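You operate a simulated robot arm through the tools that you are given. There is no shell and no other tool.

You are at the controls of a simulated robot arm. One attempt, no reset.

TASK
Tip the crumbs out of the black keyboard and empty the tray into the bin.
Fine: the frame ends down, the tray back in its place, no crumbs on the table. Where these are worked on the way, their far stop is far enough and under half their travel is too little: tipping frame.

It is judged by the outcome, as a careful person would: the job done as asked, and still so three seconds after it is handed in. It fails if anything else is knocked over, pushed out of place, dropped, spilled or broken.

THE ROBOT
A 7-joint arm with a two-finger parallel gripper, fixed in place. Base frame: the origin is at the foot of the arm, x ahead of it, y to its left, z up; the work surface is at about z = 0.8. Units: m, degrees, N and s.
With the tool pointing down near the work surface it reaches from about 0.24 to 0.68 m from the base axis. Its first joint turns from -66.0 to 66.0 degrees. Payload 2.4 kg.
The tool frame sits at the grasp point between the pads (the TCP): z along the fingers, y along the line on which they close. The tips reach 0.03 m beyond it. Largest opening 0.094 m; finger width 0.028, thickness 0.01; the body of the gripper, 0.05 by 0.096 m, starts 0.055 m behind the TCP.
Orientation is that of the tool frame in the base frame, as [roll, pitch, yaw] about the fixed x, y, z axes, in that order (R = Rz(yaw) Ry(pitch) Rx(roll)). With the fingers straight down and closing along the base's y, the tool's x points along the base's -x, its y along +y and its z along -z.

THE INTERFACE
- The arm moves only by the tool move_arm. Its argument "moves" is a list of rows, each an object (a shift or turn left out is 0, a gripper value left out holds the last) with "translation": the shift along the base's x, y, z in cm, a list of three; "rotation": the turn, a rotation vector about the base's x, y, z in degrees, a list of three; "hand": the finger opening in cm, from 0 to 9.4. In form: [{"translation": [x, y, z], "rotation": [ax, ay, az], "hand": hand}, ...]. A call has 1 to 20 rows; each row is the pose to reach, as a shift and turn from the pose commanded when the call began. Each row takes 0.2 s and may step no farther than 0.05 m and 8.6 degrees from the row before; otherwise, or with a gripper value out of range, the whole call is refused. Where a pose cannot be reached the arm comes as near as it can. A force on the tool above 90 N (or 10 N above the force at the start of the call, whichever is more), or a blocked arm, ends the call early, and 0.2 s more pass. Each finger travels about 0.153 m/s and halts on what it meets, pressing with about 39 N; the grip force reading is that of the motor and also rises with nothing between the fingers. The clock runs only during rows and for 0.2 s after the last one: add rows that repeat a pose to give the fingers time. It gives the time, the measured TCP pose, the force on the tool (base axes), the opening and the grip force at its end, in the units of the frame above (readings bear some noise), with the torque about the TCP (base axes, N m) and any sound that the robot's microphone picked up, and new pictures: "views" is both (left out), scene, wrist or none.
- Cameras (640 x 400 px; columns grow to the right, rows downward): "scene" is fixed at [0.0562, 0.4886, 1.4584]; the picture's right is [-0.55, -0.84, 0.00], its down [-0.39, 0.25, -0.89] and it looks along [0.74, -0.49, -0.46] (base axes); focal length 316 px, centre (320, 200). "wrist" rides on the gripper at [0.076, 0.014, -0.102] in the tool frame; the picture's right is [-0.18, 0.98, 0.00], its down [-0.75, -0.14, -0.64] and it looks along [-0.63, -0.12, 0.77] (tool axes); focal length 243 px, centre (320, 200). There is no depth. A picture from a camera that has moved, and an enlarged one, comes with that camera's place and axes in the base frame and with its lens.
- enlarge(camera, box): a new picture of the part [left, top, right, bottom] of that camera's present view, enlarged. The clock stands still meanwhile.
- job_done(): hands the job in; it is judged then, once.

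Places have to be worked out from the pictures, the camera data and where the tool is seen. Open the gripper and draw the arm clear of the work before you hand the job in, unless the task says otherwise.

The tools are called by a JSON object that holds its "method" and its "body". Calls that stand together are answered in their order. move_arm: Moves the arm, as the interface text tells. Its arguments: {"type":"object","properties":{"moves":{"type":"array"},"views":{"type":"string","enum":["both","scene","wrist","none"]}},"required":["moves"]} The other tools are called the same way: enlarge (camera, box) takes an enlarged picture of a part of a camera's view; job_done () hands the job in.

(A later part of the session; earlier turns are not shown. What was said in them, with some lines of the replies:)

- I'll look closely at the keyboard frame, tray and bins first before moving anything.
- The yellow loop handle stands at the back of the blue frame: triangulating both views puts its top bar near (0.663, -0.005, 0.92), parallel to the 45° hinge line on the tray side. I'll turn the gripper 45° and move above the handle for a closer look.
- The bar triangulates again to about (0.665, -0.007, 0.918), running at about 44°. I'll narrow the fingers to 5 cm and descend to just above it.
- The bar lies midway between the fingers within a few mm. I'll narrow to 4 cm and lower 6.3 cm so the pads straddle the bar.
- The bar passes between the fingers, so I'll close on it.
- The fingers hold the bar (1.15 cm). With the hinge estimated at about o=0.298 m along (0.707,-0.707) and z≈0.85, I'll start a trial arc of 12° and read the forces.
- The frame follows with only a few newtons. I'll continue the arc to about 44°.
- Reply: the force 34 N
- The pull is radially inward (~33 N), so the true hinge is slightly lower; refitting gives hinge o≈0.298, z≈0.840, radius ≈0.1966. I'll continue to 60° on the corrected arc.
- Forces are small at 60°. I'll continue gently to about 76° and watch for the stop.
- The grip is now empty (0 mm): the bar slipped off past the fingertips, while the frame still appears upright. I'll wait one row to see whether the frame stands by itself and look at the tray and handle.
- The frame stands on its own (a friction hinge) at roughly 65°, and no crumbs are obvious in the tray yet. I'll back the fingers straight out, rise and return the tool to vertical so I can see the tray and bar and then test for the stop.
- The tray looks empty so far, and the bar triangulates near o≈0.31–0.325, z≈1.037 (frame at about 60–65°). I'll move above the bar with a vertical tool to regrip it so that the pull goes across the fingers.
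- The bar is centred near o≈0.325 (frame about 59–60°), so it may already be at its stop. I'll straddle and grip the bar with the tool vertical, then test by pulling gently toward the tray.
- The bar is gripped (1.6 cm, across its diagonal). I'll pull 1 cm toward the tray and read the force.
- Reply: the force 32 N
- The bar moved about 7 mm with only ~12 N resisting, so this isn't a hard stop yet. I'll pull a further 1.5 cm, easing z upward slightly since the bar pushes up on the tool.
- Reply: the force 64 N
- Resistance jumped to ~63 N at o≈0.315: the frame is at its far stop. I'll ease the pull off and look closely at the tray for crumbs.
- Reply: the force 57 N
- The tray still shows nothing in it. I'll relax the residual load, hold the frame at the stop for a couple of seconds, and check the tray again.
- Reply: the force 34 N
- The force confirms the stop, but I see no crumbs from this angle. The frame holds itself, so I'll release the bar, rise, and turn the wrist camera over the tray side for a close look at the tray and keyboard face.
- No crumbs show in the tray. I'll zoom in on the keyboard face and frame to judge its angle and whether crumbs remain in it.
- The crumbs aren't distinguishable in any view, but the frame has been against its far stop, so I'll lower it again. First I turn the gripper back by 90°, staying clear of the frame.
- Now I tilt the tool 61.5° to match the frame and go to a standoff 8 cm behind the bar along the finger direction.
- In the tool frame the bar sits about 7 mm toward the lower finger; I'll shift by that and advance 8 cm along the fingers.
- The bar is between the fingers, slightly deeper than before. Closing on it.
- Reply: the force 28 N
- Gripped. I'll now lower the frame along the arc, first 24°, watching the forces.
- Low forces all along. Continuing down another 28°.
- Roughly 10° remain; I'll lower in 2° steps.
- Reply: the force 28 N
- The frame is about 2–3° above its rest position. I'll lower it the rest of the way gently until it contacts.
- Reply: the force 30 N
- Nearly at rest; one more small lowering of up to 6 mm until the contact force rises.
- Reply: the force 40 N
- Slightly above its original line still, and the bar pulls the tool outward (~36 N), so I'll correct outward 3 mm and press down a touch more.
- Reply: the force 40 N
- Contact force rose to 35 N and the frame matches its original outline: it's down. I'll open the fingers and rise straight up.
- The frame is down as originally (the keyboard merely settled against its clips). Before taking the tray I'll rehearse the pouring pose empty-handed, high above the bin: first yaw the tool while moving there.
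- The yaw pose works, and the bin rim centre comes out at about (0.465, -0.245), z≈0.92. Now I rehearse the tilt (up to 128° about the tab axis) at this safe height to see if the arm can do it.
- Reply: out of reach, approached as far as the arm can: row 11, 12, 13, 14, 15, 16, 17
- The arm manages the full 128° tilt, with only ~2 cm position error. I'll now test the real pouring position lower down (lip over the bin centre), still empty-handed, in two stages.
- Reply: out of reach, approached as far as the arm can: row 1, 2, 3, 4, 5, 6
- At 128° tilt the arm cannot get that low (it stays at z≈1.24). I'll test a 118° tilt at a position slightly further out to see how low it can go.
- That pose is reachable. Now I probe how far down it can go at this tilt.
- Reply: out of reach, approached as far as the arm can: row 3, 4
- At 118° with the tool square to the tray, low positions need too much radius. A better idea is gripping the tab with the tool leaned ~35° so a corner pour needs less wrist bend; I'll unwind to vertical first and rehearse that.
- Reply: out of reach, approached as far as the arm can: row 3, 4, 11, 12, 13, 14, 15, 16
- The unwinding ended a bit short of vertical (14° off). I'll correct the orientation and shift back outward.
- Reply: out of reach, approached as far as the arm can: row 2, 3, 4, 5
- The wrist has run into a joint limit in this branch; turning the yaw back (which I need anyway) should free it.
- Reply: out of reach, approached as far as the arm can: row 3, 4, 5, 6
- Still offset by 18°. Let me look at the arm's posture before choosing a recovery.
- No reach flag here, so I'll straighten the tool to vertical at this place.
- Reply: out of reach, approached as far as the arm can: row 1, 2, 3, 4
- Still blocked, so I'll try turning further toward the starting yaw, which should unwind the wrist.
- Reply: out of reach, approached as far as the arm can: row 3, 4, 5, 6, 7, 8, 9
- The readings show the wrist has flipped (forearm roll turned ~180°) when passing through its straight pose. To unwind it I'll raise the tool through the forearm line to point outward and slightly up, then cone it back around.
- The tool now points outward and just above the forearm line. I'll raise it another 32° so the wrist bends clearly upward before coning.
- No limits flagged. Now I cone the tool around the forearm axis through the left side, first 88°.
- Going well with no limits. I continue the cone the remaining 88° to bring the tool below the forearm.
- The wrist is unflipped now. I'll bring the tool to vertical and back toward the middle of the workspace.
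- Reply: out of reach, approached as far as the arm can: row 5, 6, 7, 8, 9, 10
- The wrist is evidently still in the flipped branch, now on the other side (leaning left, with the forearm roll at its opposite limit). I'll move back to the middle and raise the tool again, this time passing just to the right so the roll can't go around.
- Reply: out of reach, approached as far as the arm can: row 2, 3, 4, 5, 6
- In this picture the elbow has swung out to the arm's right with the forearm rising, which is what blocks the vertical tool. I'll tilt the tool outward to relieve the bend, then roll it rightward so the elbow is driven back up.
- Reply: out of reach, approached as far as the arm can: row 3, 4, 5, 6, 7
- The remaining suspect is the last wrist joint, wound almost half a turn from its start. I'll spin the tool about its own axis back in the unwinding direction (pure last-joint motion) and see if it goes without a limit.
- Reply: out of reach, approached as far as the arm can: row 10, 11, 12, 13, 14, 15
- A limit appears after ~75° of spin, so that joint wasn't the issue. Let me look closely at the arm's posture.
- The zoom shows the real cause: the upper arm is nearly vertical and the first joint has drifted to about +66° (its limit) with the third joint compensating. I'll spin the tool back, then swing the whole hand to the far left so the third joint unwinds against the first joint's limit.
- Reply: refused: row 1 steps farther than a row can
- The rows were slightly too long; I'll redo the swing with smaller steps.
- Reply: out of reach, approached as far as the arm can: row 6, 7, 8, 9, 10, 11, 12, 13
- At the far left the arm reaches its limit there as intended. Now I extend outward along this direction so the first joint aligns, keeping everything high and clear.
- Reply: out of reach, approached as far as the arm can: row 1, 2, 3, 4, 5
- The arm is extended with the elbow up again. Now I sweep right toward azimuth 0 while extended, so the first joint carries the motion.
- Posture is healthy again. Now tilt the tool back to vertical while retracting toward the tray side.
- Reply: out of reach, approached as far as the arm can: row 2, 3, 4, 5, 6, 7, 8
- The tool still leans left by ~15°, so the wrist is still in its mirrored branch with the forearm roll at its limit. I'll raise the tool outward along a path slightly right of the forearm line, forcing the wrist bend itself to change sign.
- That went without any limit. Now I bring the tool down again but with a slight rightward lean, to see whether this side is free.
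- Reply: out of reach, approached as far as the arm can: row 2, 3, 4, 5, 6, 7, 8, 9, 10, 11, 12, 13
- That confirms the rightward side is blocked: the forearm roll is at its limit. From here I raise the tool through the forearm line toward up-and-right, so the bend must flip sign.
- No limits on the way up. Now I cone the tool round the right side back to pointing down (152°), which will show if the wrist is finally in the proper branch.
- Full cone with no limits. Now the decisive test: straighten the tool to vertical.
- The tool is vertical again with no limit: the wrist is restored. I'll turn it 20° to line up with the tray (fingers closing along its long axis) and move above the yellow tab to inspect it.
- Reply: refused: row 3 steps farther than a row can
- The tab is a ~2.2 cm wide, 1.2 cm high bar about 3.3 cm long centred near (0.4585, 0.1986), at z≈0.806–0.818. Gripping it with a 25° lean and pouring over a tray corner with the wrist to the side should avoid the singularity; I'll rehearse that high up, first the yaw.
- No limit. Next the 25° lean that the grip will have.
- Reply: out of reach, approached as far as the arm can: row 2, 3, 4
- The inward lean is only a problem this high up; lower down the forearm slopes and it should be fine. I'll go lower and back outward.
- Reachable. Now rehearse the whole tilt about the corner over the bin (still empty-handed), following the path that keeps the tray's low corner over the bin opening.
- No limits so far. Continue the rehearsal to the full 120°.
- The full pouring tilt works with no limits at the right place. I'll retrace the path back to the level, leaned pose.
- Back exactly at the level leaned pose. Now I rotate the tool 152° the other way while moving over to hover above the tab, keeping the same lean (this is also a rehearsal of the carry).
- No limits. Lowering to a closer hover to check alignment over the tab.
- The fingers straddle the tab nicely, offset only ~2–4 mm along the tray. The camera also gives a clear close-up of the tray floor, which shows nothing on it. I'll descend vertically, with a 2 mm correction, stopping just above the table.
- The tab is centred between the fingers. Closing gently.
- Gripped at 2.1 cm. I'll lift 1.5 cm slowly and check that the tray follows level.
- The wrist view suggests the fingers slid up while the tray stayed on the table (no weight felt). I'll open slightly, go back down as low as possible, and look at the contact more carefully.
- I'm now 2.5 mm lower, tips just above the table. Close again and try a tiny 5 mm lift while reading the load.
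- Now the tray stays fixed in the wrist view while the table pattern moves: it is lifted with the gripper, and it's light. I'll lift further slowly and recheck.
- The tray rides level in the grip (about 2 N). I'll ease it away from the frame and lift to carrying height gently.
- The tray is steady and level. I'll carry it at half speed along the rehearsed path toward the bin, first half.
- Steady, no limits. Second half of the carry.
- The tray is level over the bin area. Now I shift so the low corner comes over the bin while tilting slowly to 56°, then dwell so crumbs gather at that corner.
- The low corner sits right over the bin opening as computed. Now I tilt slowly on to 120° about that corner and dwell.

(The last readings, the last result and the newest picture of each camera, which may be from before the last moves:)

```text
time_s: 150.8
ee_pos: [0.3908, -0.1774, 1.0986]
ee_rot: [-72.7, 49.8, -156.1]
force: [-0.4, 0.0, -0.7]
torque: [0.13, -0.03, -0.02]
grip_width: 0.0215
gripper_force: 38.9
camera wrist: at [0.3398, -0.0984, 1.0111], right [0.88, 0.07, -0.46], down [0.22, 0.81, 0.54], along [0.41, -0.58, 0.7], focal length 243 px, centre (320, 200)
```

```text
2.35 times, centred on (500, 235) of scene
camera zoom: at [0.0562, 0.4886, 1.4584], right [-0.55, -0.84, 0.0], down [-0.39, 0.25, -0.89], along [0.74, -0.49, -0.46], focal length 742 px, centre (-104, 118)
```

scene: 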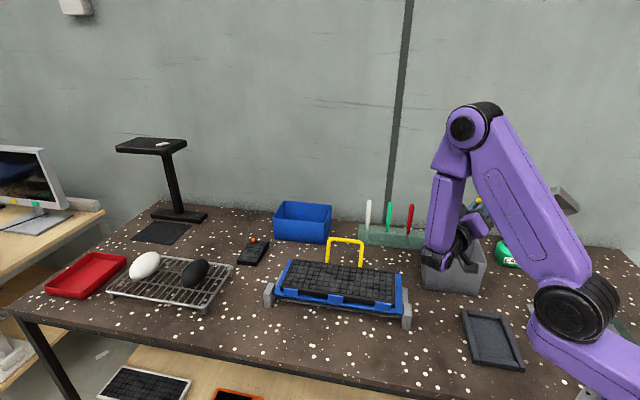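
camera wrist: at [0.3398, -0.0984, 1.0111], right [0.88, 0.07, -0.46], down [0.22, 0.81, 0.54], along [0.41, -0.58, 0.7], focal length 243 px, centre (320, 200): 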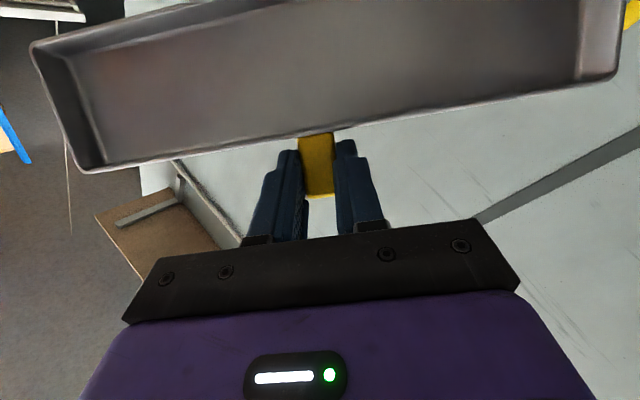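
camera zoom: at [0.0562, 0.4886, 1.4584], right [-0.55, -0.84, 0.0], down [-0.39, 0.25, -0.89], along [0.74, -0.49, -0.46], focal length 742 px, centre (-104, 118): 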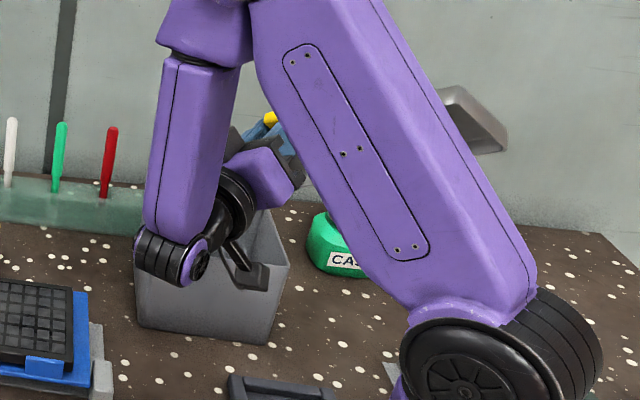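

The tray is firmly held, inverted toward its corner, and looks empty. To be thorough I'll shift 3 cm so both the tray's middle and its low corner are over the bin, tilt 8° more with a little shake, and dwell.

{"method": "move_arm", "body": {"moves": [{"translation": [1, 0, 0]}, {"translation": [2, 0, 0]}, {"translation": [2.8, 0, 0]}, {"translation": [2.4, 0.8, -0.6], "rotation": [-3.53, -1.88, 0]}, {"translation": [2, 1.6, -1.4], "rotation": [-7.06, -3.75, 0]}, {"translation": [2, 1.6, -1.4], "rotation": [-7.06, -3.75, 0]}, {"translation": [2, 1.6, -0.9], "rotation": [-7.06, -3.75, 0]}, {"translation": [2, 1.6, -1.4], "rotation": [-7.06, -3.75, 0]}, {"translation": [2, 1.6, -0.9], "rotation": [-7.06, -3.75, 0]}, {"translation": [2, 1.6, -1.4], "rotation": [-7.06, -3.75, 0]}, {"translation": [2, 1.6, -0.9], "rotation": [-7.06, -3.75, 0]}, {"translation": [2, 1.6, -1.4], "rotation": [-7.06, -3.75, 0]}, {"translation": [2, 1.6, -1.4], "rotation": [-7.06, -3.75, 0]}, {"translation": [2, 1.6, -1.4], "rotation": [-7.06, -3.75, 0]}]}}

{"method": "enlarge", "body": {"camera": "scene", "box": [380, 150, 620, 320]}}

```text
time_s: 153.8
ee_pos: [0.4106, -0.1627, 1.0848]
ee_rot: [-60.1, 49.7, -146.9]
force: [0.2, 0.9, -1.5]
torque: [0.08, -0.01, -0.01]
grip_width: 0.0214
gripper_force: 39.2
camera wrist: at [0.3668, -0.094, 0.9853], right [0.91, 0.01, -0.41], down [0.19, 0.87, 0.45], along [0.36, -0.49, 0.79], focal length 243 px, centre (320, 200)
```

scene: 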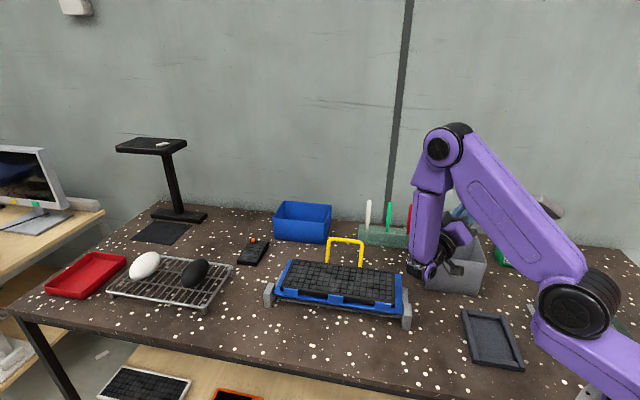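
wrist: 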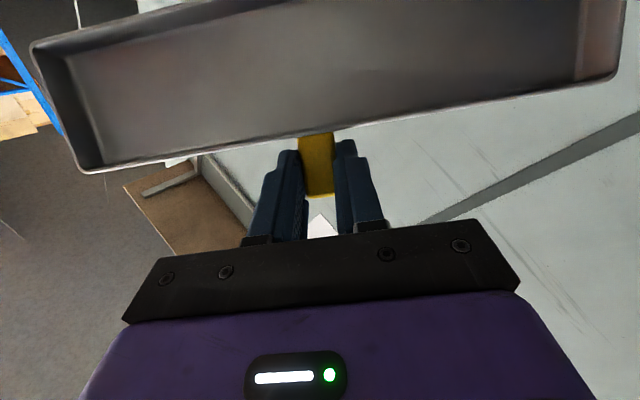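

```text
2.35 times, centred on (500, 235) of scene
camera zoom: at [0.0562, 0.4886, 1.4584], right [-0.55, -0.84, 0.0], down [-0.39, 0.25, -0.89], along [0.74, -0.49, -0.46], focal length 742 px, centre (-104, 118)
```

zoom: 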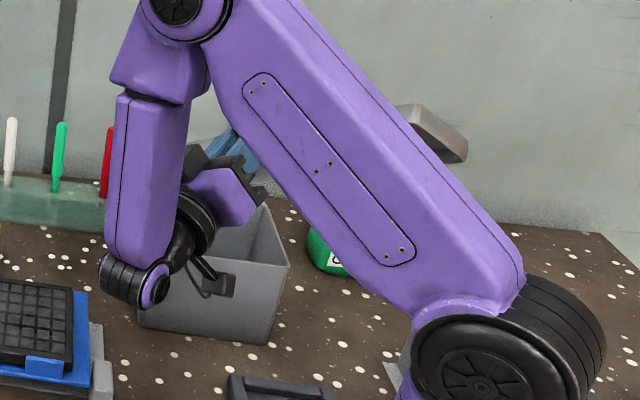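

Held firmly and emptied. I'll retrace the path back to the level carrying pose.

{"method": "move_arm", "body": {"moves": [{"translation": [-1, -0.8, 0.7], "rotation": [3.53, 1.88, 0]}, {"translation": [-2, -1.6, 1.4], "rotation": [7.06, 3.75, 0]}, {"translation": [-1, -3.4, 2.8], "rotation": [14.1, 7.5, 0]}, {"translation": [0.1, -5.4, 3.85], "rotation": [21.2, 11.26, 0]}, {"translation": [1.2, -7.5, 4.6], "rotation": [28.3, 15, 0]}, {"translation": [2.3, -9.7, 5], "rotation": [35.3, 18.8, 0]}, {"translation": [3.5, -11.9, 5.1], "rotation": [42.4, 22.5, 0]}, {"translation": [4.7, -14.1, 4.8], "rotation": [49.4, 26.3, 0]}, {"translation": [5.8, -16.2, 4.2], "rotation": [56.5, 30, 0]}, {"translation": [6.9, -18.3, 4.6], "rotation": [63.5, 33.8, 0]}, {"translation": [6.3, -15.5, 4.4], "rotation": [70.6, 37.5, 0]}, {"translation": [5.6, -12.6, 4.2], "rotation": [77.7, 41.3, 0]}, {"translation": [4.9, -9.8, 4], "rotation": [84.7, 45, 0]}, {"translation": [4.3, -7, 3.7], "rotation": [91.8, 48.8, 0]}, {"translation": [3.6, -4.2, 3.5], "rotation": [98.8, 52.5, 0]}, {"translation": [3, -1.4, 3.3], "rotation": [105.9, 56.3, 0]}, {"translation": [2.3, 1.5, 3.1], "rotation": [113, 60, 0]}, {"translation": [2.3, 1.5, 3.1], "rotation": [113, 60, 0]}]}}

{"method": "enlarge", "body": {"camera": "scene", "box": [380, 150, 620, 320]}}

```text
time_s: 157.6
ee_pos: [0.4333, -0.146, 1.1147]
ee_rot: [179.7, -25.1, 163.2]
force: [-0.4, -0.8, -1.9]
torque: [-0.05, -0.11, 0.0]
grip_width: 0.0215
gripper_force: 39.1
camera wrist: at [0.4154, -0.1247, 1.24], right [0.45, 0.89, -0.07], down [0.87, -0.41, 0.26], along [0.2, -0.18, -0.96], focal length 243 px, centre (320, 200)
```

scene: 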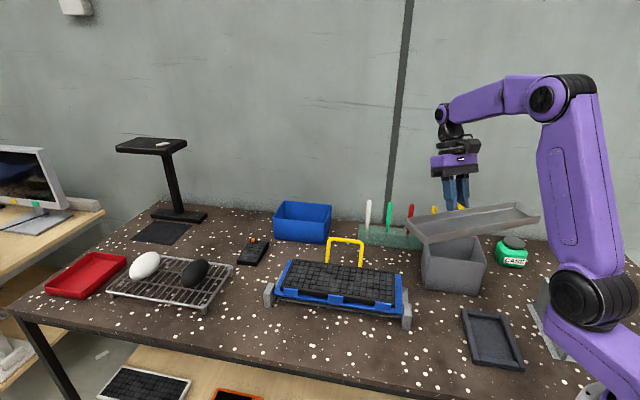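
wrist: 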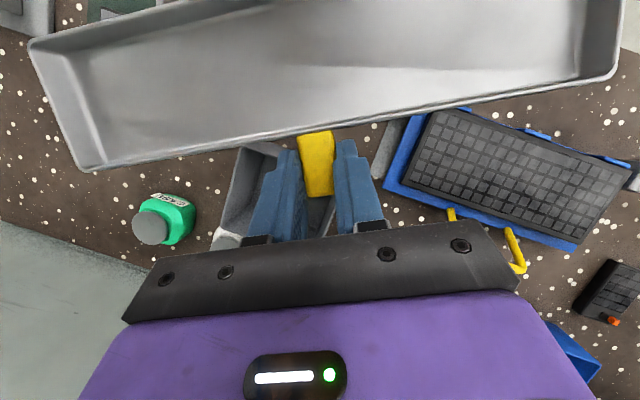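

```text
2.35 times, centred on (500, 235) of scene
camera zoom: at [0.0562, 0.4886, 1.4584], right [-0.55, -0.84, 0.0], down [-0.39, 0.25, -0.89], along [0.74, -0.49, -0.46], focal length 742 px, centre (-104, 118)
```

zoom: 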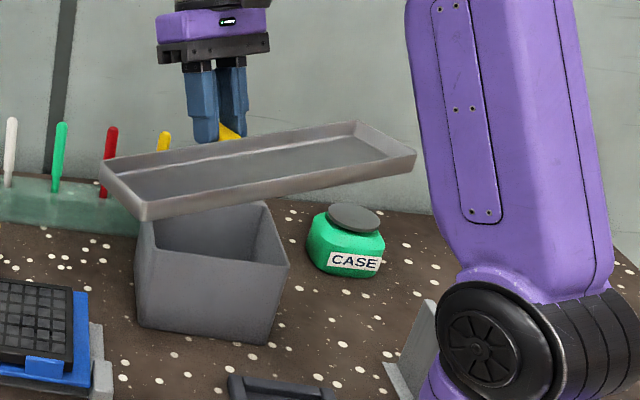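

Tray is back level and secure. Now carry it back at half speed, first half.

{"method": "move_arm", "body": {"moves": [{"translation": [0.36, 0.75, 0], "rotation": [0, 0, 4]}, {"translation": [0.72, 1.5, 0], "rotation": [0, 0, 8]}, {"translation": [1.08, 2.25, 0], "rotation": [0, 0, 12]}, {"translation": [1.44, 3, 0], "rotation": [0, 0, 16]}, {"translation": [1.8, 3.75, 0], "rotation": [0, 0, 20]}, {"translation": [2.16, 4.5, 0], "rotation": [0, 0, 24]}, {"translation": [2.52, 5.25, 0], "rotation": [0, 0, 28]}, {"translation": [2.88, 6, 0], "rotation": [0, 0, 32]}, {"translation": [3.24, 6.75, 0], "rotation": [0, 0, 36]}, {"translation": [3.6, 7.5, 0], "rotation": [0, 0, 40]}, {"translation": [3.96, 8.25, 0], "rotation": [0, 0, 44]}, {"translation": [4.32, 9, 0], "rotation": [0, 0, 48]}, {"translation": [4.7, 9.75, 0], "rotation": [0, 0, 52]}, {"translation": [5.05, 10.5, 0], "rotation": [0, 0, 56]}, {"translation": [5.4, 11.25, 0], "rotation": [0, 0, 60]}, {"translation": [5.8, 12, 0], "rotation": [0, 0, 64]}, {"translation": [6.1, 12.8, 0], "rotation": [0, 0, 68]}, {"translation": [6.5, 13.6, 0], "rotation": [0, 0, 72]}, {"translation": [6.9, 14.3, 0], "rotation": [0, 0, 76]}], "views": "none"}}

```text
time_s: 161.6
ee_pos: [0.5012, -0.0046, 1.1159]
ee_rot: [180.0, -25.0, -120.9]
force: [0.6, 0.0, -1.6]
torque: [0.09, -0.05, -0.01]
grip_width: 0.0211
gripper_force: 39.2
```

Second half of the carry back to above the tray's place.

{"method": "move_arm", "body": {"moves": [{"translation": [0.2, 0.8, 0], "rotation": [0, 0, 4]}, {"translation": [0.1, 1.8, 0], "rotation": [0, 0, 8]}, {"translation": [-0.1, 2.8, 0], "rotation": [0, 0, 12]}, {"translation": [-0.3, 3.8, 0], "rotation": [0, 0, 16]}, {"translation": [-0.6, 4.8, 0], "rotation": [0, 0, 20]}, {"translation": [-0.8, 5.8, 0], "rotation": [0, 0, 24]}, {"translation": [-1.1, 6.8, 0], "rotation": [0, 0, 28]}, {"translation": [-1.3, 7.8, 0], "rotation": [0, 0, 32]}, {"translation": [-1.6, 8.8, 0], "rotation": [0, 0, 36]}, {"translation": [-1.8, 9.8, 0], "rotation": [0, 0, 40]}, {"translation": [-2.1, 10.8, 0], "rotation": [0, 0, 44]}, {"translation": [-2.3, 12.3, 0], "rotation": [0, 0, 48]}, {"translation": [-2.6, 13.8, 0], "rotation": [0, 0, 52]}, {"translation": [-2.8, 15.3, 0], "rotation": [0, 0, 56]}, {"translation": [-3.1, 16.8, 0], "rotation": [0, 0, 60]}, {"translation": [-3.6, 18.1, 0], "rotation": [0, 0, 64]}, {"translation": [-4.1, 19.3, 0], "rotation": [0, 0, 68]}, {"translation": [-5.1, 21.1, 0], "rotation": [0, 0, 72]}, {"translation": [-6.3, 23, 0], "rotation": [0, 0, 76]}, {"translation": [-6.3, 23, 0], "rotation": [0, 0, 76]}]}}

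{"method": "enlarge", "body": {"camera": "scene", "box": [240, 220, 440, 360]}}

{"method": "enlarge", "body": {"camera": "wrist", "box": [0, 0, 640, 240]}}

```text
time_s: 165.8
ee_pos: [0.438, 0.2273, 1.117]
ee_rot: [179.9, -24.9, -44.7]
force: [1.1, -0.2, -0.8]
torque: [0.07, 0.07, -0.02]
grip_width: 0.0212
gripper_force: 38.7
camera wrist: at [0.4483, 0.1989, 1.2419], right [-0.81, -0.58, -0.08], down [-0.58, 0.77, 0.26], along [-0.09, 0.26, -0.96], focal length 243 px, centre (320, 200)
```

scene: 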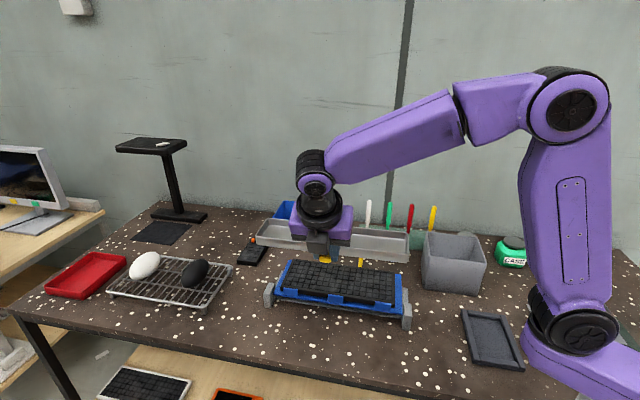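
wrist: 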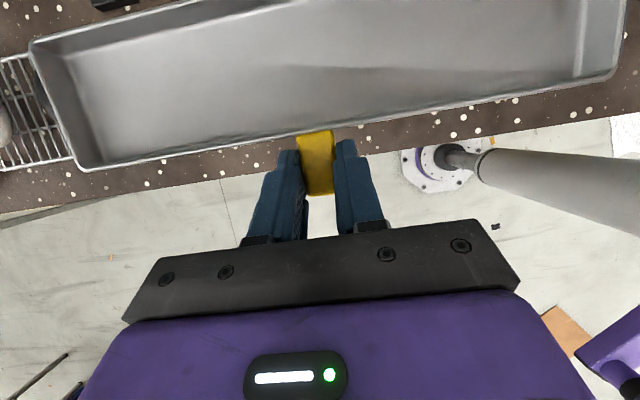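

```text
2.86 times, centred on (340, 290) of scene
camera zoom: at [0.0562, 0.4886, 1.4584], right [-0.55, -0.84, 0.0], down [-0.39, 0.25, -0.89], along [0.74, -0.49, -0.46], focal length 902 px, centre (263, -57)
```

zoom: 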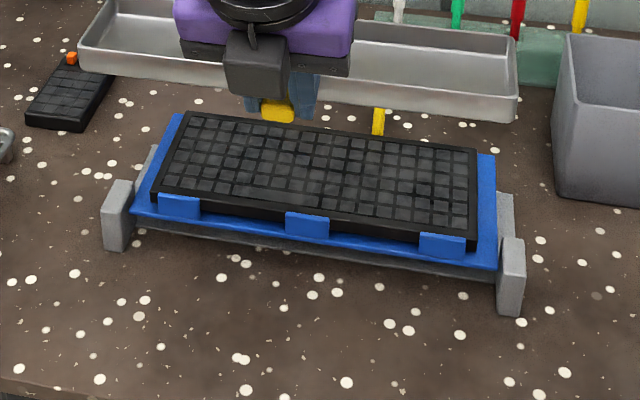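

```text
1.00 times, centred on (320, 120) of wrist (not enlarged: the box is as wide or as high as the picture)
camera zoom: at [0.4483, 0.1989, 1.2419], right [-0.81, -0.58, -0.08], down [-0.58, 0.77, 0.26], along [-0.09, 0.26, -0.96], focal length 243 px, centre (320, 280)
```

zoom: 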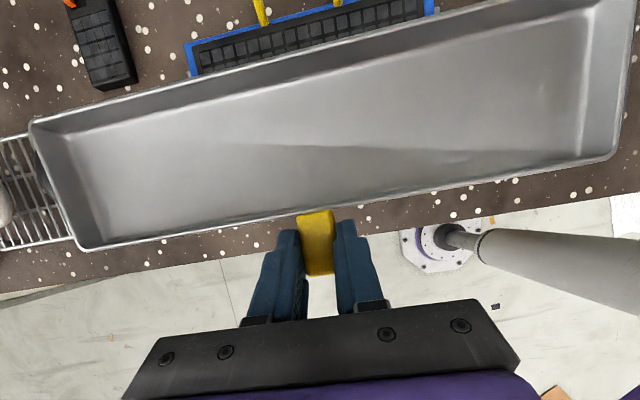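

The tray is where I lifted it, above its place. I'll lower it along the reverse of the lift to about 2.5 cm above the table and check alignment.

{"method": "move_arm", "body": {"moves": [{"translation": [0, 0, -1.5]}, {"translation": [0, 0, -4]}, {"translation": [0, 0, -7]}, {"translation": [0, 0, -10]}, {"translation": [0, 0, -13]}, {"translation": [0, 0, -16]}, {"translation": [0, 0, -19]}, {"translation": [0, 0, -21.5]}, {"translation": [0.4, -0.4, -23]}, {"translation": [0.8, -0.9, -24.2]}, {"translation": [1.2, -1.3, -25]}, {"translation": [1.47, -1.62, -25.5]}, {"translation": [1.47, -1.62, -25.5]}, {"translation": [1.47, -1.62, -25.5]}]}}

{"method": "enlarge", "body": {"camera": "scene", "box": [240, 220, 440, 360]}}

```text
time_s: 168.8
ee_pos: [0.4564, 0.2091, 0.8598]
ee_rot: [179.9, -25.0, -44.9]
force: [0.4, -0.1, -1.6]
torque: [0.07, 0.1, 0.03]
grip_width: 0.0212
gripper_force: 38.8
camera wrist: at [0.4657, 0.1823, 0.9849], right [-0.81, -0.58, -0.08], down [-0.58, 0.77, 0.26], along [-0.09, 0.26, -0.96], focal length 243 px, centre (320, 200)
```

scene: 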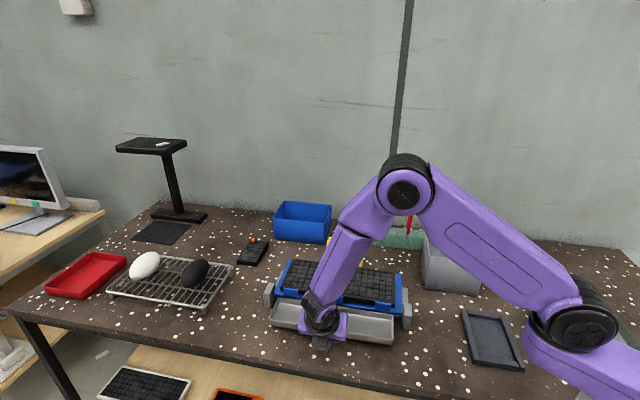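
wrist: 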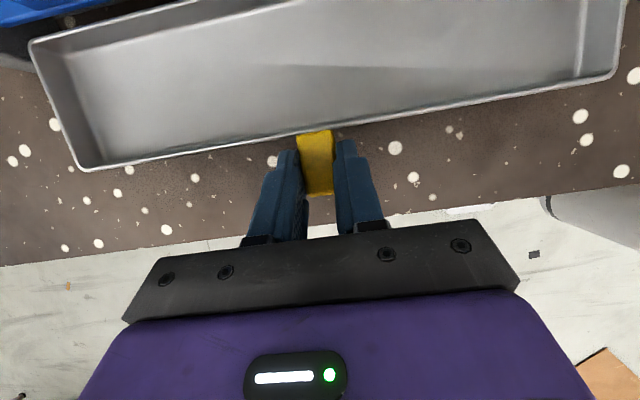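

```text
2.86 times, centred on (340, 290) of scene
camera zoom: at [0.0562, 0.4886, 1.4584], right [-0.55, -0.84, 0.0], down [-0.39, 0.25, -0.89], along [0.74, -0.49, -0.46], focal length 902 px, centre (263, -57)
```

zoom: 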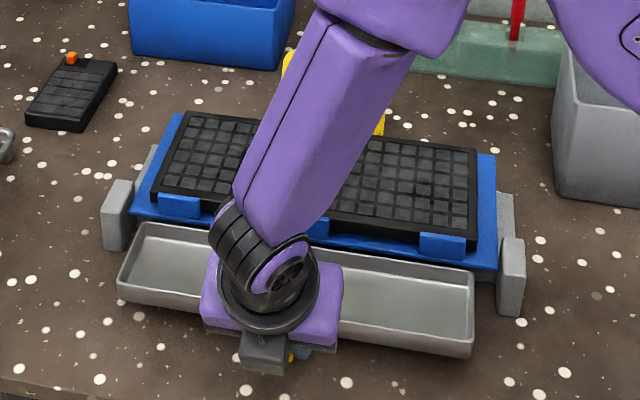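

Compared with the lift pose, the table marks show I'm ~5 mm too far toward the frame. I'll correct that and set the tray down gently.

{"method": "move_arm", "body": {"moves": [{"translation": [-0.5, 0.3, 0]}, {"translation": [-0.5, 0.3, -0.8]}, {"translation": [-0.5, 0.3, -1.5]}, {"translation": [-0.5, 0.3, -2]}, {"translation": [-0.5, 0.3, -2.3]}, {"translation": [-0.5, 0.3, -2.3]}]}}

{"method": "enlarge", "body": {"camera": "scene", "box": [240, 220, 440, 360]}}

```text
time_s: 170.2
ee_pos: [0.449, 0.2143, 0.8387]
ee_rot: [180.0, -25.0, -44.9]
force: [0.3, 0.0, -1.3]
torque: [0.08, 0.06, 0.02]
grip_width: 0.0213
gripper_force: 39.1
camera wrist: at [0.4583, 0.1856, 0.9634], right [-0.81, -0.58, -0.08], down [-0.58, 0.77, 0.26], along [-0.09, 0.26, -0.96], focal length 243 px, centre (320, 200)
```

scene: 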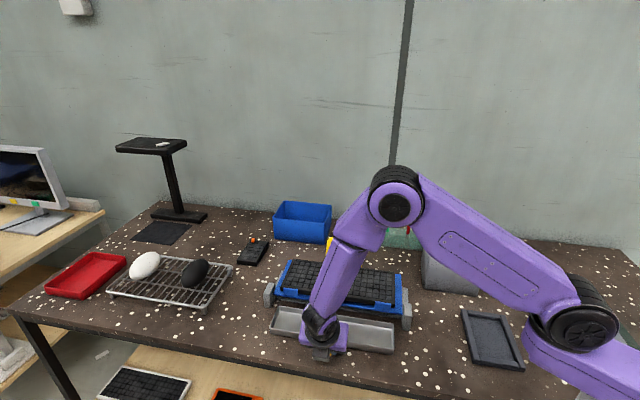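
wrist: 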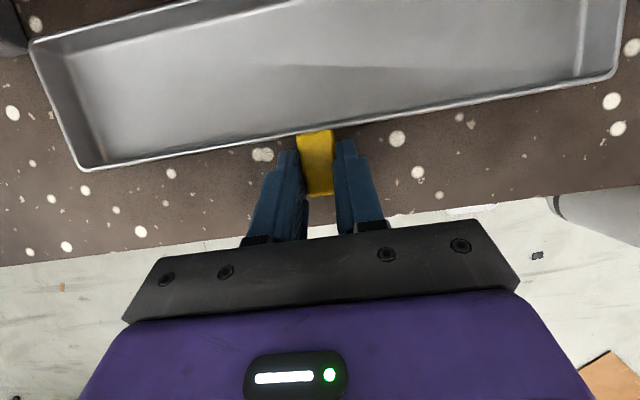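

```text
2.86 times, centred on (340, 290) of scene
camera zoom: at [0.0562, 0.4886, 1.4584], right [-0.55, -0.84, 0.0], down [-0.39, 0.25, -0.89], along [0.74, -0.49, -0.46], focal length 902 px, centre (263, -57)
```

zoom: 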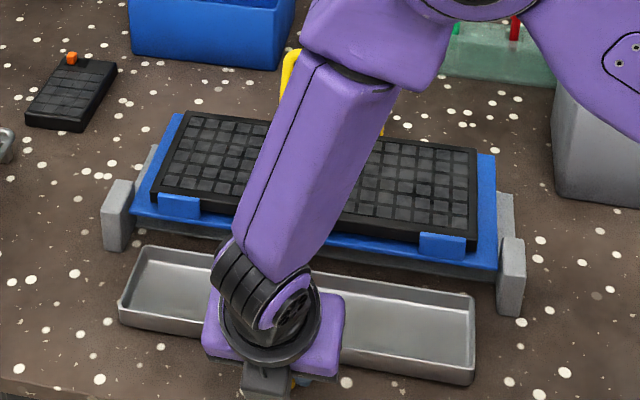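

Within ~2–3 mm of the original outline. A small 2 mm correction and the last 4 mm down.

{"method": "move_arm", "body": {"moves": [{"translation": [0.2, -0.2, 0]}, {"translation": [0.2, -0.2, -0.2]}, {"translation": [0.2, -0.2, -0.4]}, {"translation": [0.2, -0.2, -0.4]}]}}

{"method": "enlarge", "body": {"camera": "scene", "box": [240, 220, 440, 360]}}

```text
time_s: 171.2
ee_pos: [0.4506, 0.2116, 0.8339]
ee_rot: [179.8, -25.1, -44.8]
force: [-9.1, 0.6, 26.4]
torque: [-0.42, -0.28, -0.11]
grip_width: 0.0215
gripper_force: 39.0
camera wrist: at [0.4609, 0.1841, 0.9597], right [-0.81, -0.58, -0.08], down [-0.58, 0.77, 0.26], along [-0.09, 0.26, -0.96], focal length 243 px, centre (320, 200)
```

scene: 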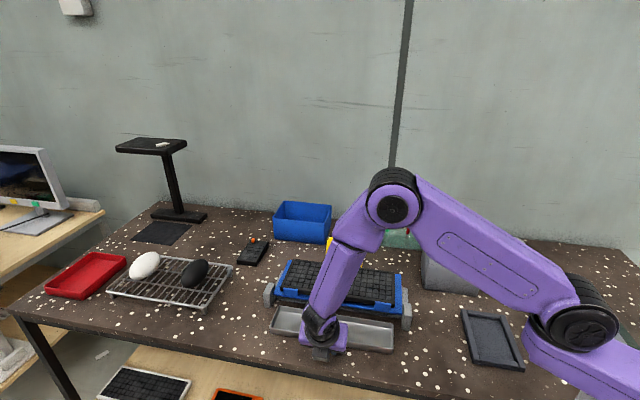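
wrist: 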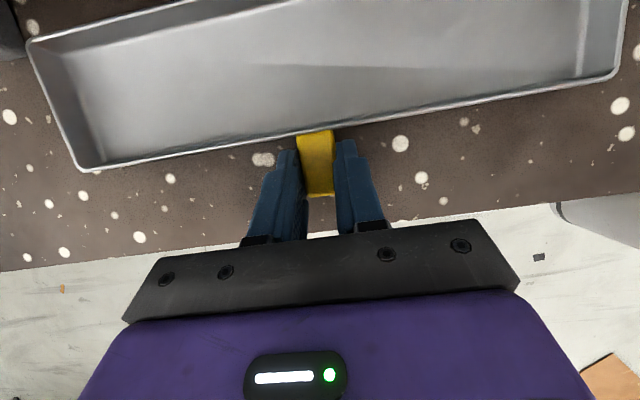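

```text
2.86 times, centred on (340, 290) of scene
camera zoom: at [0.0556, 0.4884, 1.4585], right [-0.55, -0.84, 0.0], down [-0.39, 0.25, -0.89], along [0.74, -0.49, -0.46], focal length 902 px, centre (263, -57)
```

zoom: 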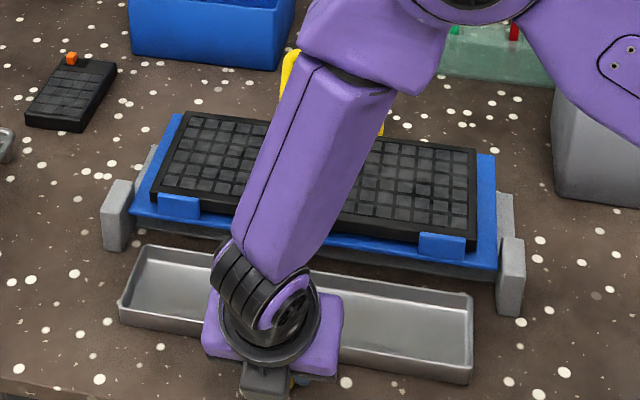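

The tray has touched down (26 N). I'll relieve the pressure slightly, open the fingers, and rise straight up.

{"method": "move_arm", "body": {"moves": [{"translation": [0, 0, 0.2]}, {"translation": [0, 0, 0.2], "hand": 2.5}, {"translation": [0, 0, 0.2], "hand": 3.2}, {"translation": [0, 0, 0.2], "hand": 4}, {"translation": [0, 0, 0.2], "hand": 4}]}}

{"method": "enlarge", "body": {"camera": "wrist", "box": [240, 60, 400, 240]}}

```text
time_s: 172.4
ee_pos: [0.451, 0.2111, 0.8362]
ee_rot: [179.9, -25.1, -44.9]
force: [-0.2, 0.4, -0.3]
torque: [0.0, -0.02, -0.01]
grip_width: 0.0401
gripper_force: 0.0
camera wrist: at [0.4618, 0.1832, 0.961], right [-0.81, -0.58, -0.08], down [-0.58, 0.77, 0.26], along [-0.09, 0.26, -0.96], focal length 243 px, centre (320, 200)
```

scene: 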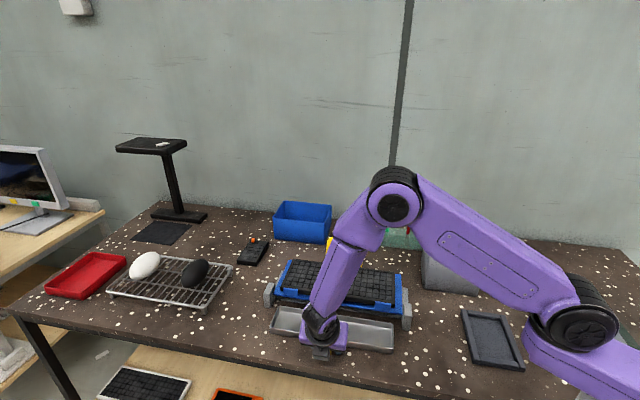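
wrist: 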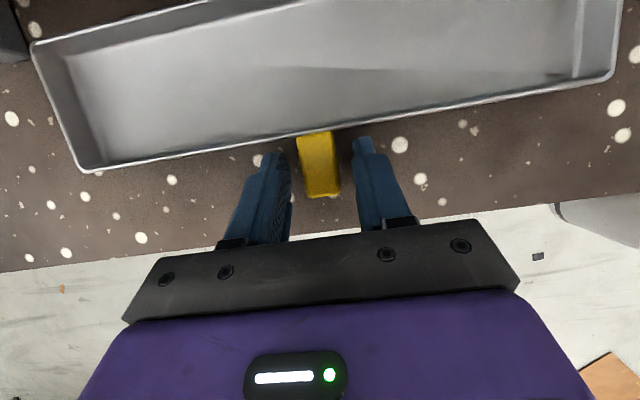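

```text
2.22 times, centred on (320, 150) of wrist
camera zoom: at [0.4618, 0.1832, 0.961], right [-0.81, -0.58, -0.08], down [-0.58, 0.77, 0.26], along [-0.09, 0.26, -0.96], focal length 539 px, centre (320, 311)
```

zoom: 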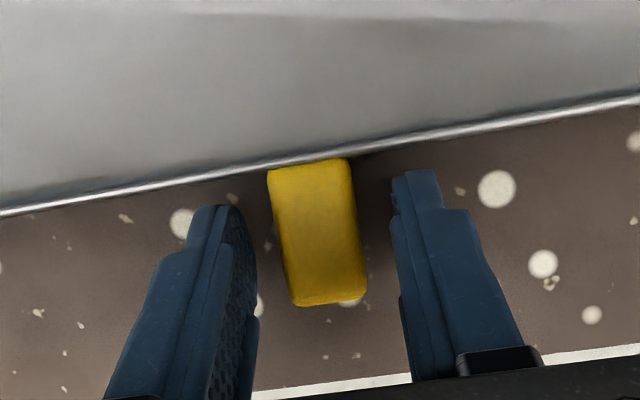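

Released with clearance on both sides. Rising straight up, clear of the work.

{"method": "move_arm", "body": {"moves": [{"translation": [0, 0, 1]}, {"translation": [0, 0, 2.5]}, {"translation": [-0.3, 0.3, 5]}, {"translation": [-0.6, 0.6, 9]}, {"translation": [-1, 1, 13]}, {"translation": [-1, 1, 17]}, {"translation": [-1, 1, 21]}, {"translation": [-1, 1, 25]}, {"translation": [-1, 1, 27]}]}}

{"method": "enlarge", "body": {"camera": "scene", "box": [240, 220, 440, 360]}}

{"method": "enlarge", "body": {"camera": "scene", "box": [400, 180, 640, 400]}}

{"method": "enlarge", "body": {"camera": "wrist", "box": [100, 0, 540, 240]}}

```text
time_s: 174.4
ee_pos: [0.4417, 0.2215, 1.1059]
ee_rot: [179.8, -25.0, -44.8]
force: [0.6, -0.1, 0.7]
torque: [-0.01, 0.02, -0.02]
grip_width: 0.04
gripper_force: 0.1
camera wrist: at [0.4521, 0.1941, 1.2304], right [-0.81, -0.58, -0.07], down [-0.58, 0.77, 0.26], along [-0.09, 0.26, -0.96], focal length 243 px, centre (320, 200)
```

scene: 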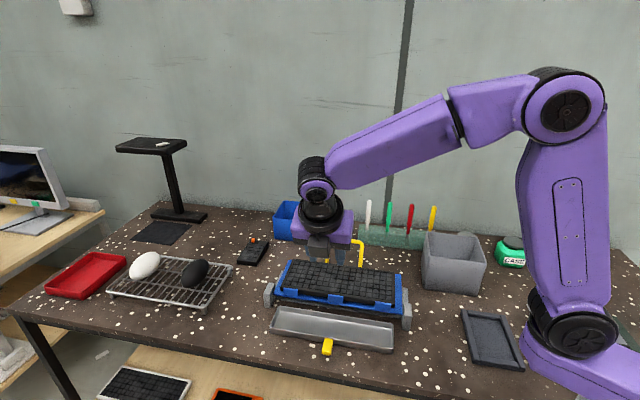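
wrist: 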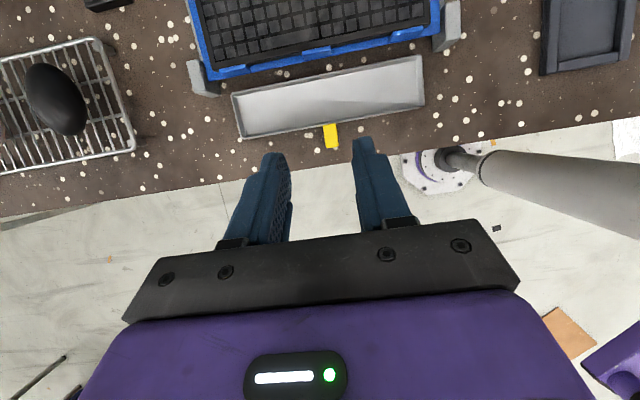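

```text
2.86 times, centred on (340, 290) of scene
camera zoom: at [0.0562, 0.4886, 1.4584], right [-0.55, -0.84, 0.0], down [-0.39, 0.25, -0.89], along [0.74, -0.49, -0.46], focal length 902 px, centre (263, -57)
```

zoom: 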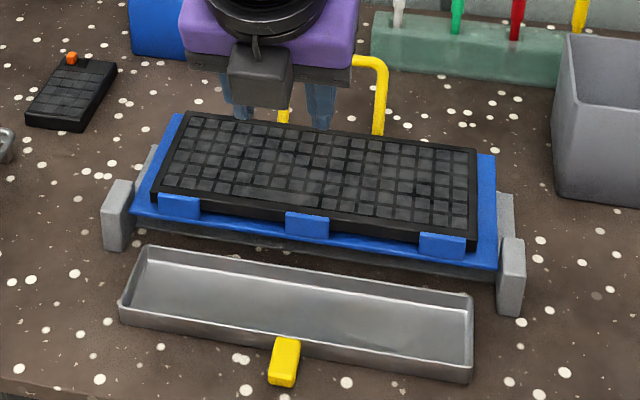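

```text
1.82 times, centred on (520, 290) of scene
camera zoom: at [0.0562, 0.4886, 1.4584], right [-0.55, -0.84, 0.0], down [-0.39, 0.25, -0.89], along [0.74, -0.49, -0.46], focal length 574 px, centre (-44, 36)
```

zoom: 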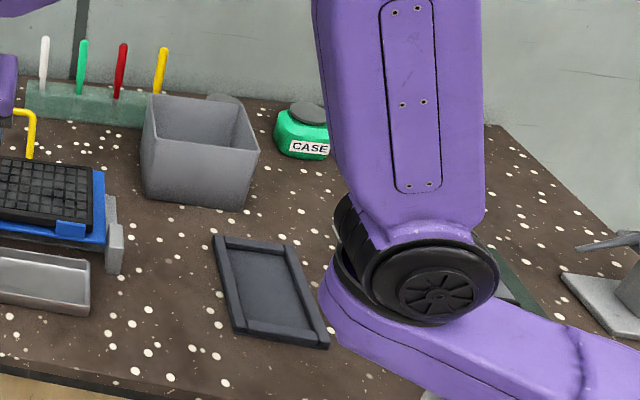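

```text
1.45 times, centred on (320, 120) of wrist
camera zoom: at [0.4521, 0.1941, 1.2304], right [-0.81, -0.58, -0.07], down [-0.58, 0.77, 0.26], along [-0.09, 0.26, -0.96], focal length 353 px, centre (320, 316)
```

zoom: 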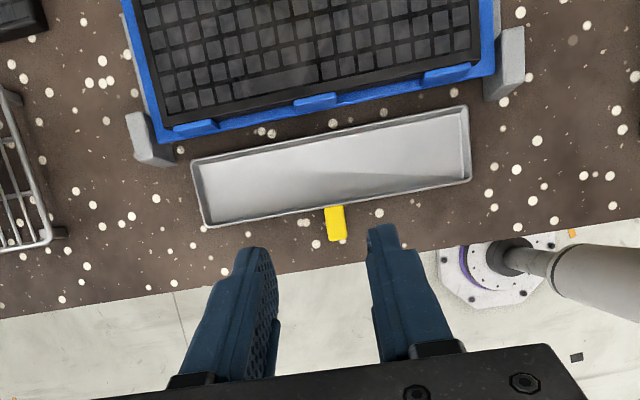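

The tray is back on its original outline, frame down, nothing on the table. I'll straighten the tool and move back over toward the bin side, high up, to look into the bin and confirm nothing is disturbed there.

{"method": "move_arm", "body": {"moves": [{"translation": [0.5, -1, 1], "rotation": [4.4, 4.4, 0]}, {"translation": [1, -2.5, 2], "rotation": [8.8, 8.8, 0]}, {"translation": [1.5, -4.5, 3], "rotation": [13.3, 13.3, 0]}, {"translation": [2, -6.5, 4], "rotation": [17.7, 17.7, 0]}, {"translation": [2.5, -9, 5], "rotation": [17.7, 17.7, 0]}, {"translation": [3, -12, 6], "rotation": [17.7, 17.7, 0]}], "views": "none"}}

{"method": "move_arm", "body": {"moves": [{"translation": [0, -2, 0], "rotation": [0, 0, -7]}, {"translation": [0, -4, 0], "rotation": [0, 0, -14]}, {"translation": [0, -6, 0], "rotation": [0, 0, -21]}, {"translation": [-0.5, -8, 0], "rotation": [0, 0, -28]}, {"translation": [-1, -10, 0], "rotation": [0, 0, -35]}, {"translation": [-1.5, -12, 0], "rotation": [0, 0, -42]}, {"translation": [-2, -14, 0], "rotation": [0, 0, -49]}, {"translation": [-2.5, -16, 0], "rotation": [0, 0, -56]}, {"translation": [-3, -18, 0], "rotation": [0, 0, -63]}, {"translation": [-3.5, -20, 0], "rotation": [0, 0, -70]}, {"translation": [-4, -22, 0], "rotation": [0, 0, -77]}, {"translation": [-4.5, -24, 0], "rotation": [0, 0, -84]}, {"translation": [-5, -26, 0], "rotation": [0, 0, -91]}, {"translation": [-5.5, -28, 0], "rotation": [0, 0, -98]}, {"translation": [-6, -30, 0], "rotation": [0, 0, -105]}, {"translation": [-6.5, -32, 0], "rotation": [0, 0, -112]}, {"translation": [-7, -34, 0], "rotation": [0, 0, -115]}]}}

{"method": "enlarge", "body": {"camera": "wrist", "box": [160, 0, 480, 200]}}

```text
time_s: 175.8
ee_pos: [0.4711, 0.0993, 1.1656]
ee_rot: [179.8, 0.0, -44.8]
force: [-0.5, 0.2, 0.2]
torque: [-0.03, 0.01, -0.02]
grip_width: 0.0401
gripper_force: 0.0
```

```text
time_s: 179.4
ee_pos: [0.4008, -0.2391, 1.1667]
ee_rot: [179.9, 0.0, -159.9]
force: [0.8, -0.7, 0.1]
torque: [0.0, -0.01, 0.01]
grip_width: 0.0402
gripper_force: 0.0
camera wrist: at [0.3259, -0.2519, 1.2687], right [-0.16, 0.99, 0.0], down [0.76, 0.12, 0.64], along [0.63, 0.11, -0.77], focal length 243 px, centre (320, 200)
```

scene: 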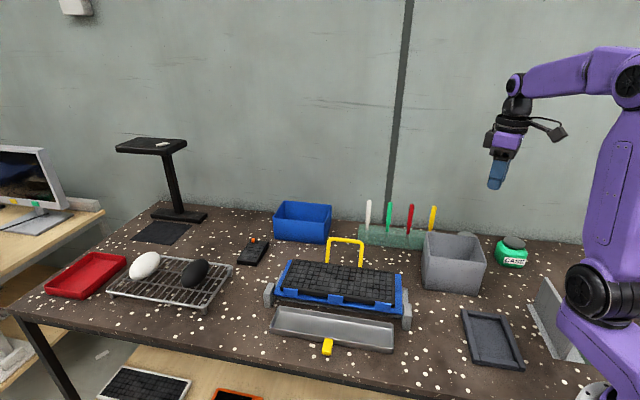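
wrist: 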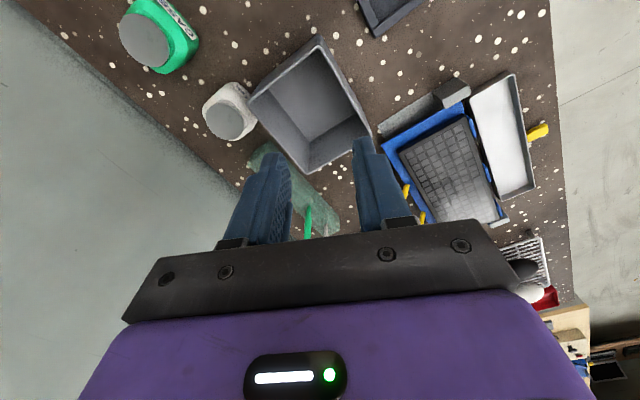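

```text
2.00 times, centred on (320, 100) of wrist
camera zoom: at [0.3259, -0.2519, 1.2687], right [-0.16, 0.99, 0.0], down [0.76, 0.12, 0.64], along [0.63, 0.11, -0.77], focal length 485 px, centre (320, 400)
```

zoom: 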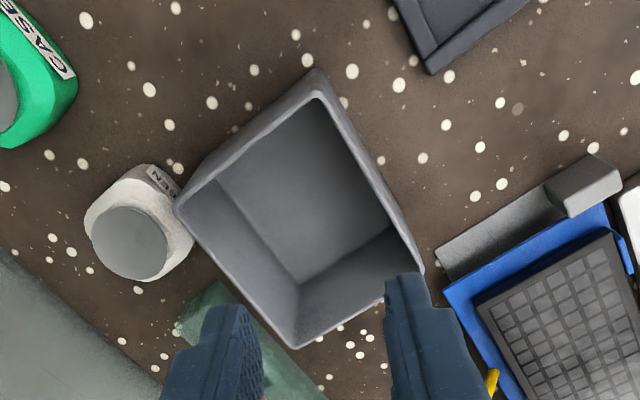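

The bin, jars and everything else stand where they were, and the frame is down with the tray in its place; no crumbs are visible on the table. I'll open the gripper fully and raise the arm clear before handing in.

{"method": "move_arm", "body": {"moves": [{"translation": [0, 2, 3], "hand": 6}, {"translation": [0, 4, 6], "hand": 9}, {"translation": [0, 6, 9], "hand": 9}, {"translation": [0, 8, 10], "hand": 9}, {"translation": [0, 8, 10], "hand": 9}]}}

{"method": "enlarge", "body": {"camera": "scene", "box": [240, 200, 440, 360]}}

```text
time_s: 180.6
ee_pos: [0.4017, -0.1598, 1.2666]
ee_rot: [179.9, 0.0, -159.9]
force: [0.2, -1.2, 0.4]
torque: [-0.01, 0.01, -0.02]
grip_width: 0.0901
gripper_force: 0.1
camera wrist: at [0.3274, -0.173, 1.3691], right [-0.16, 0.99, 0.0], down [0.76, 0.13, 0.64], along [0.63, 0.11, -0.77], focal length 243 px, centre (320, 200)
```

scene: 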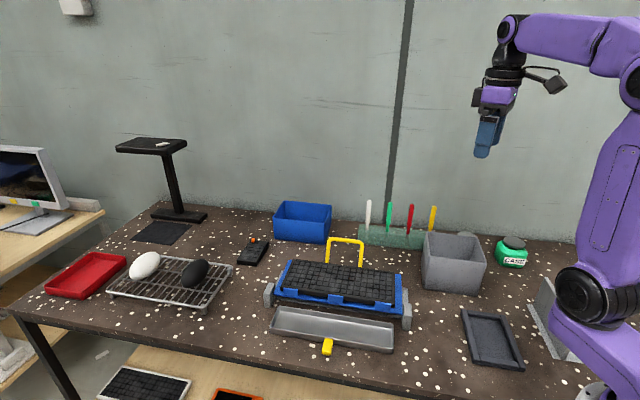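
wrist: 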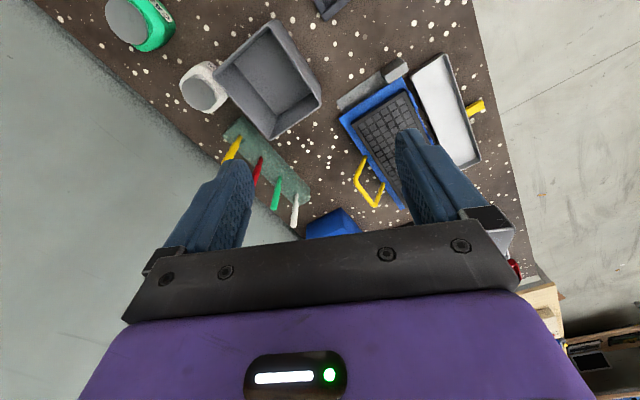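

```text
2.50 times, centred on (340, 280) of scene
camera zoom: at [0.0562, 0.4886, 1.4584], right [-0.55, -0.84, 0.0], down [-0.39, 0.25, -0.89], along [0.74, -0.49, -0.46], focal length 789 px, centre (270, 0)
```

zoom: 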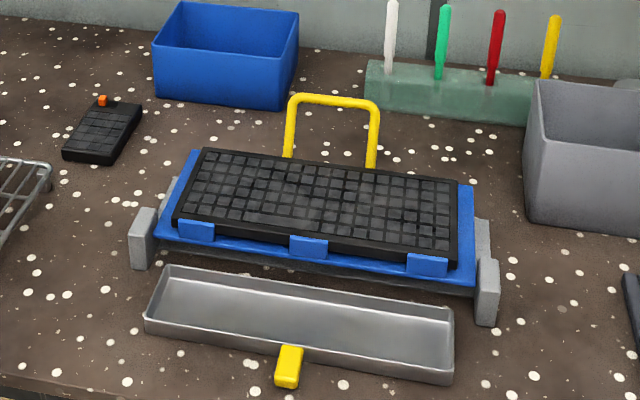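

The frame is down, the tray is back in its place, the bin is undisturbed and the gripper is open and clear. Handing in.

{"method": "job_done", "body": {}}

```text
The job is handed in.
```

I tipped the keyboard frame against its far stop, lowered it again, emptied the tray over the grey bin and put the tray back. I couldn't confirm any crumbs moved, because none showed up in any camera view.

- **Frame:** it tipped about 62° before hitting a hard stop, and I held it there for several seconds. It is now down where it started. The keyboard slid a few millimetres forward against its clips during the tip.
- **Tray:** I turned it past vertical over the bin (about 128°) with its low corner over the opening, shook it lightly, and waited. It is back within a few millimetres of where it started.
- **Crumbs:** the keyboard, tray and bin all looked empty, both before and after. I saw nothing on the table.
- **Bin:** I took "the bin" to be the grey box. The blue box at the back is out of the arm's reach.
- **Surroundings:** nothing else looked moved, knocked over or spilled in the final pictures. The gripper is open and the arm is clear.

The first attempt to tip the frame slipped off the handle at the stop, and the first lift of the tray slid off its tab. Neither moved anything out of place, and both worked when I gripped again.
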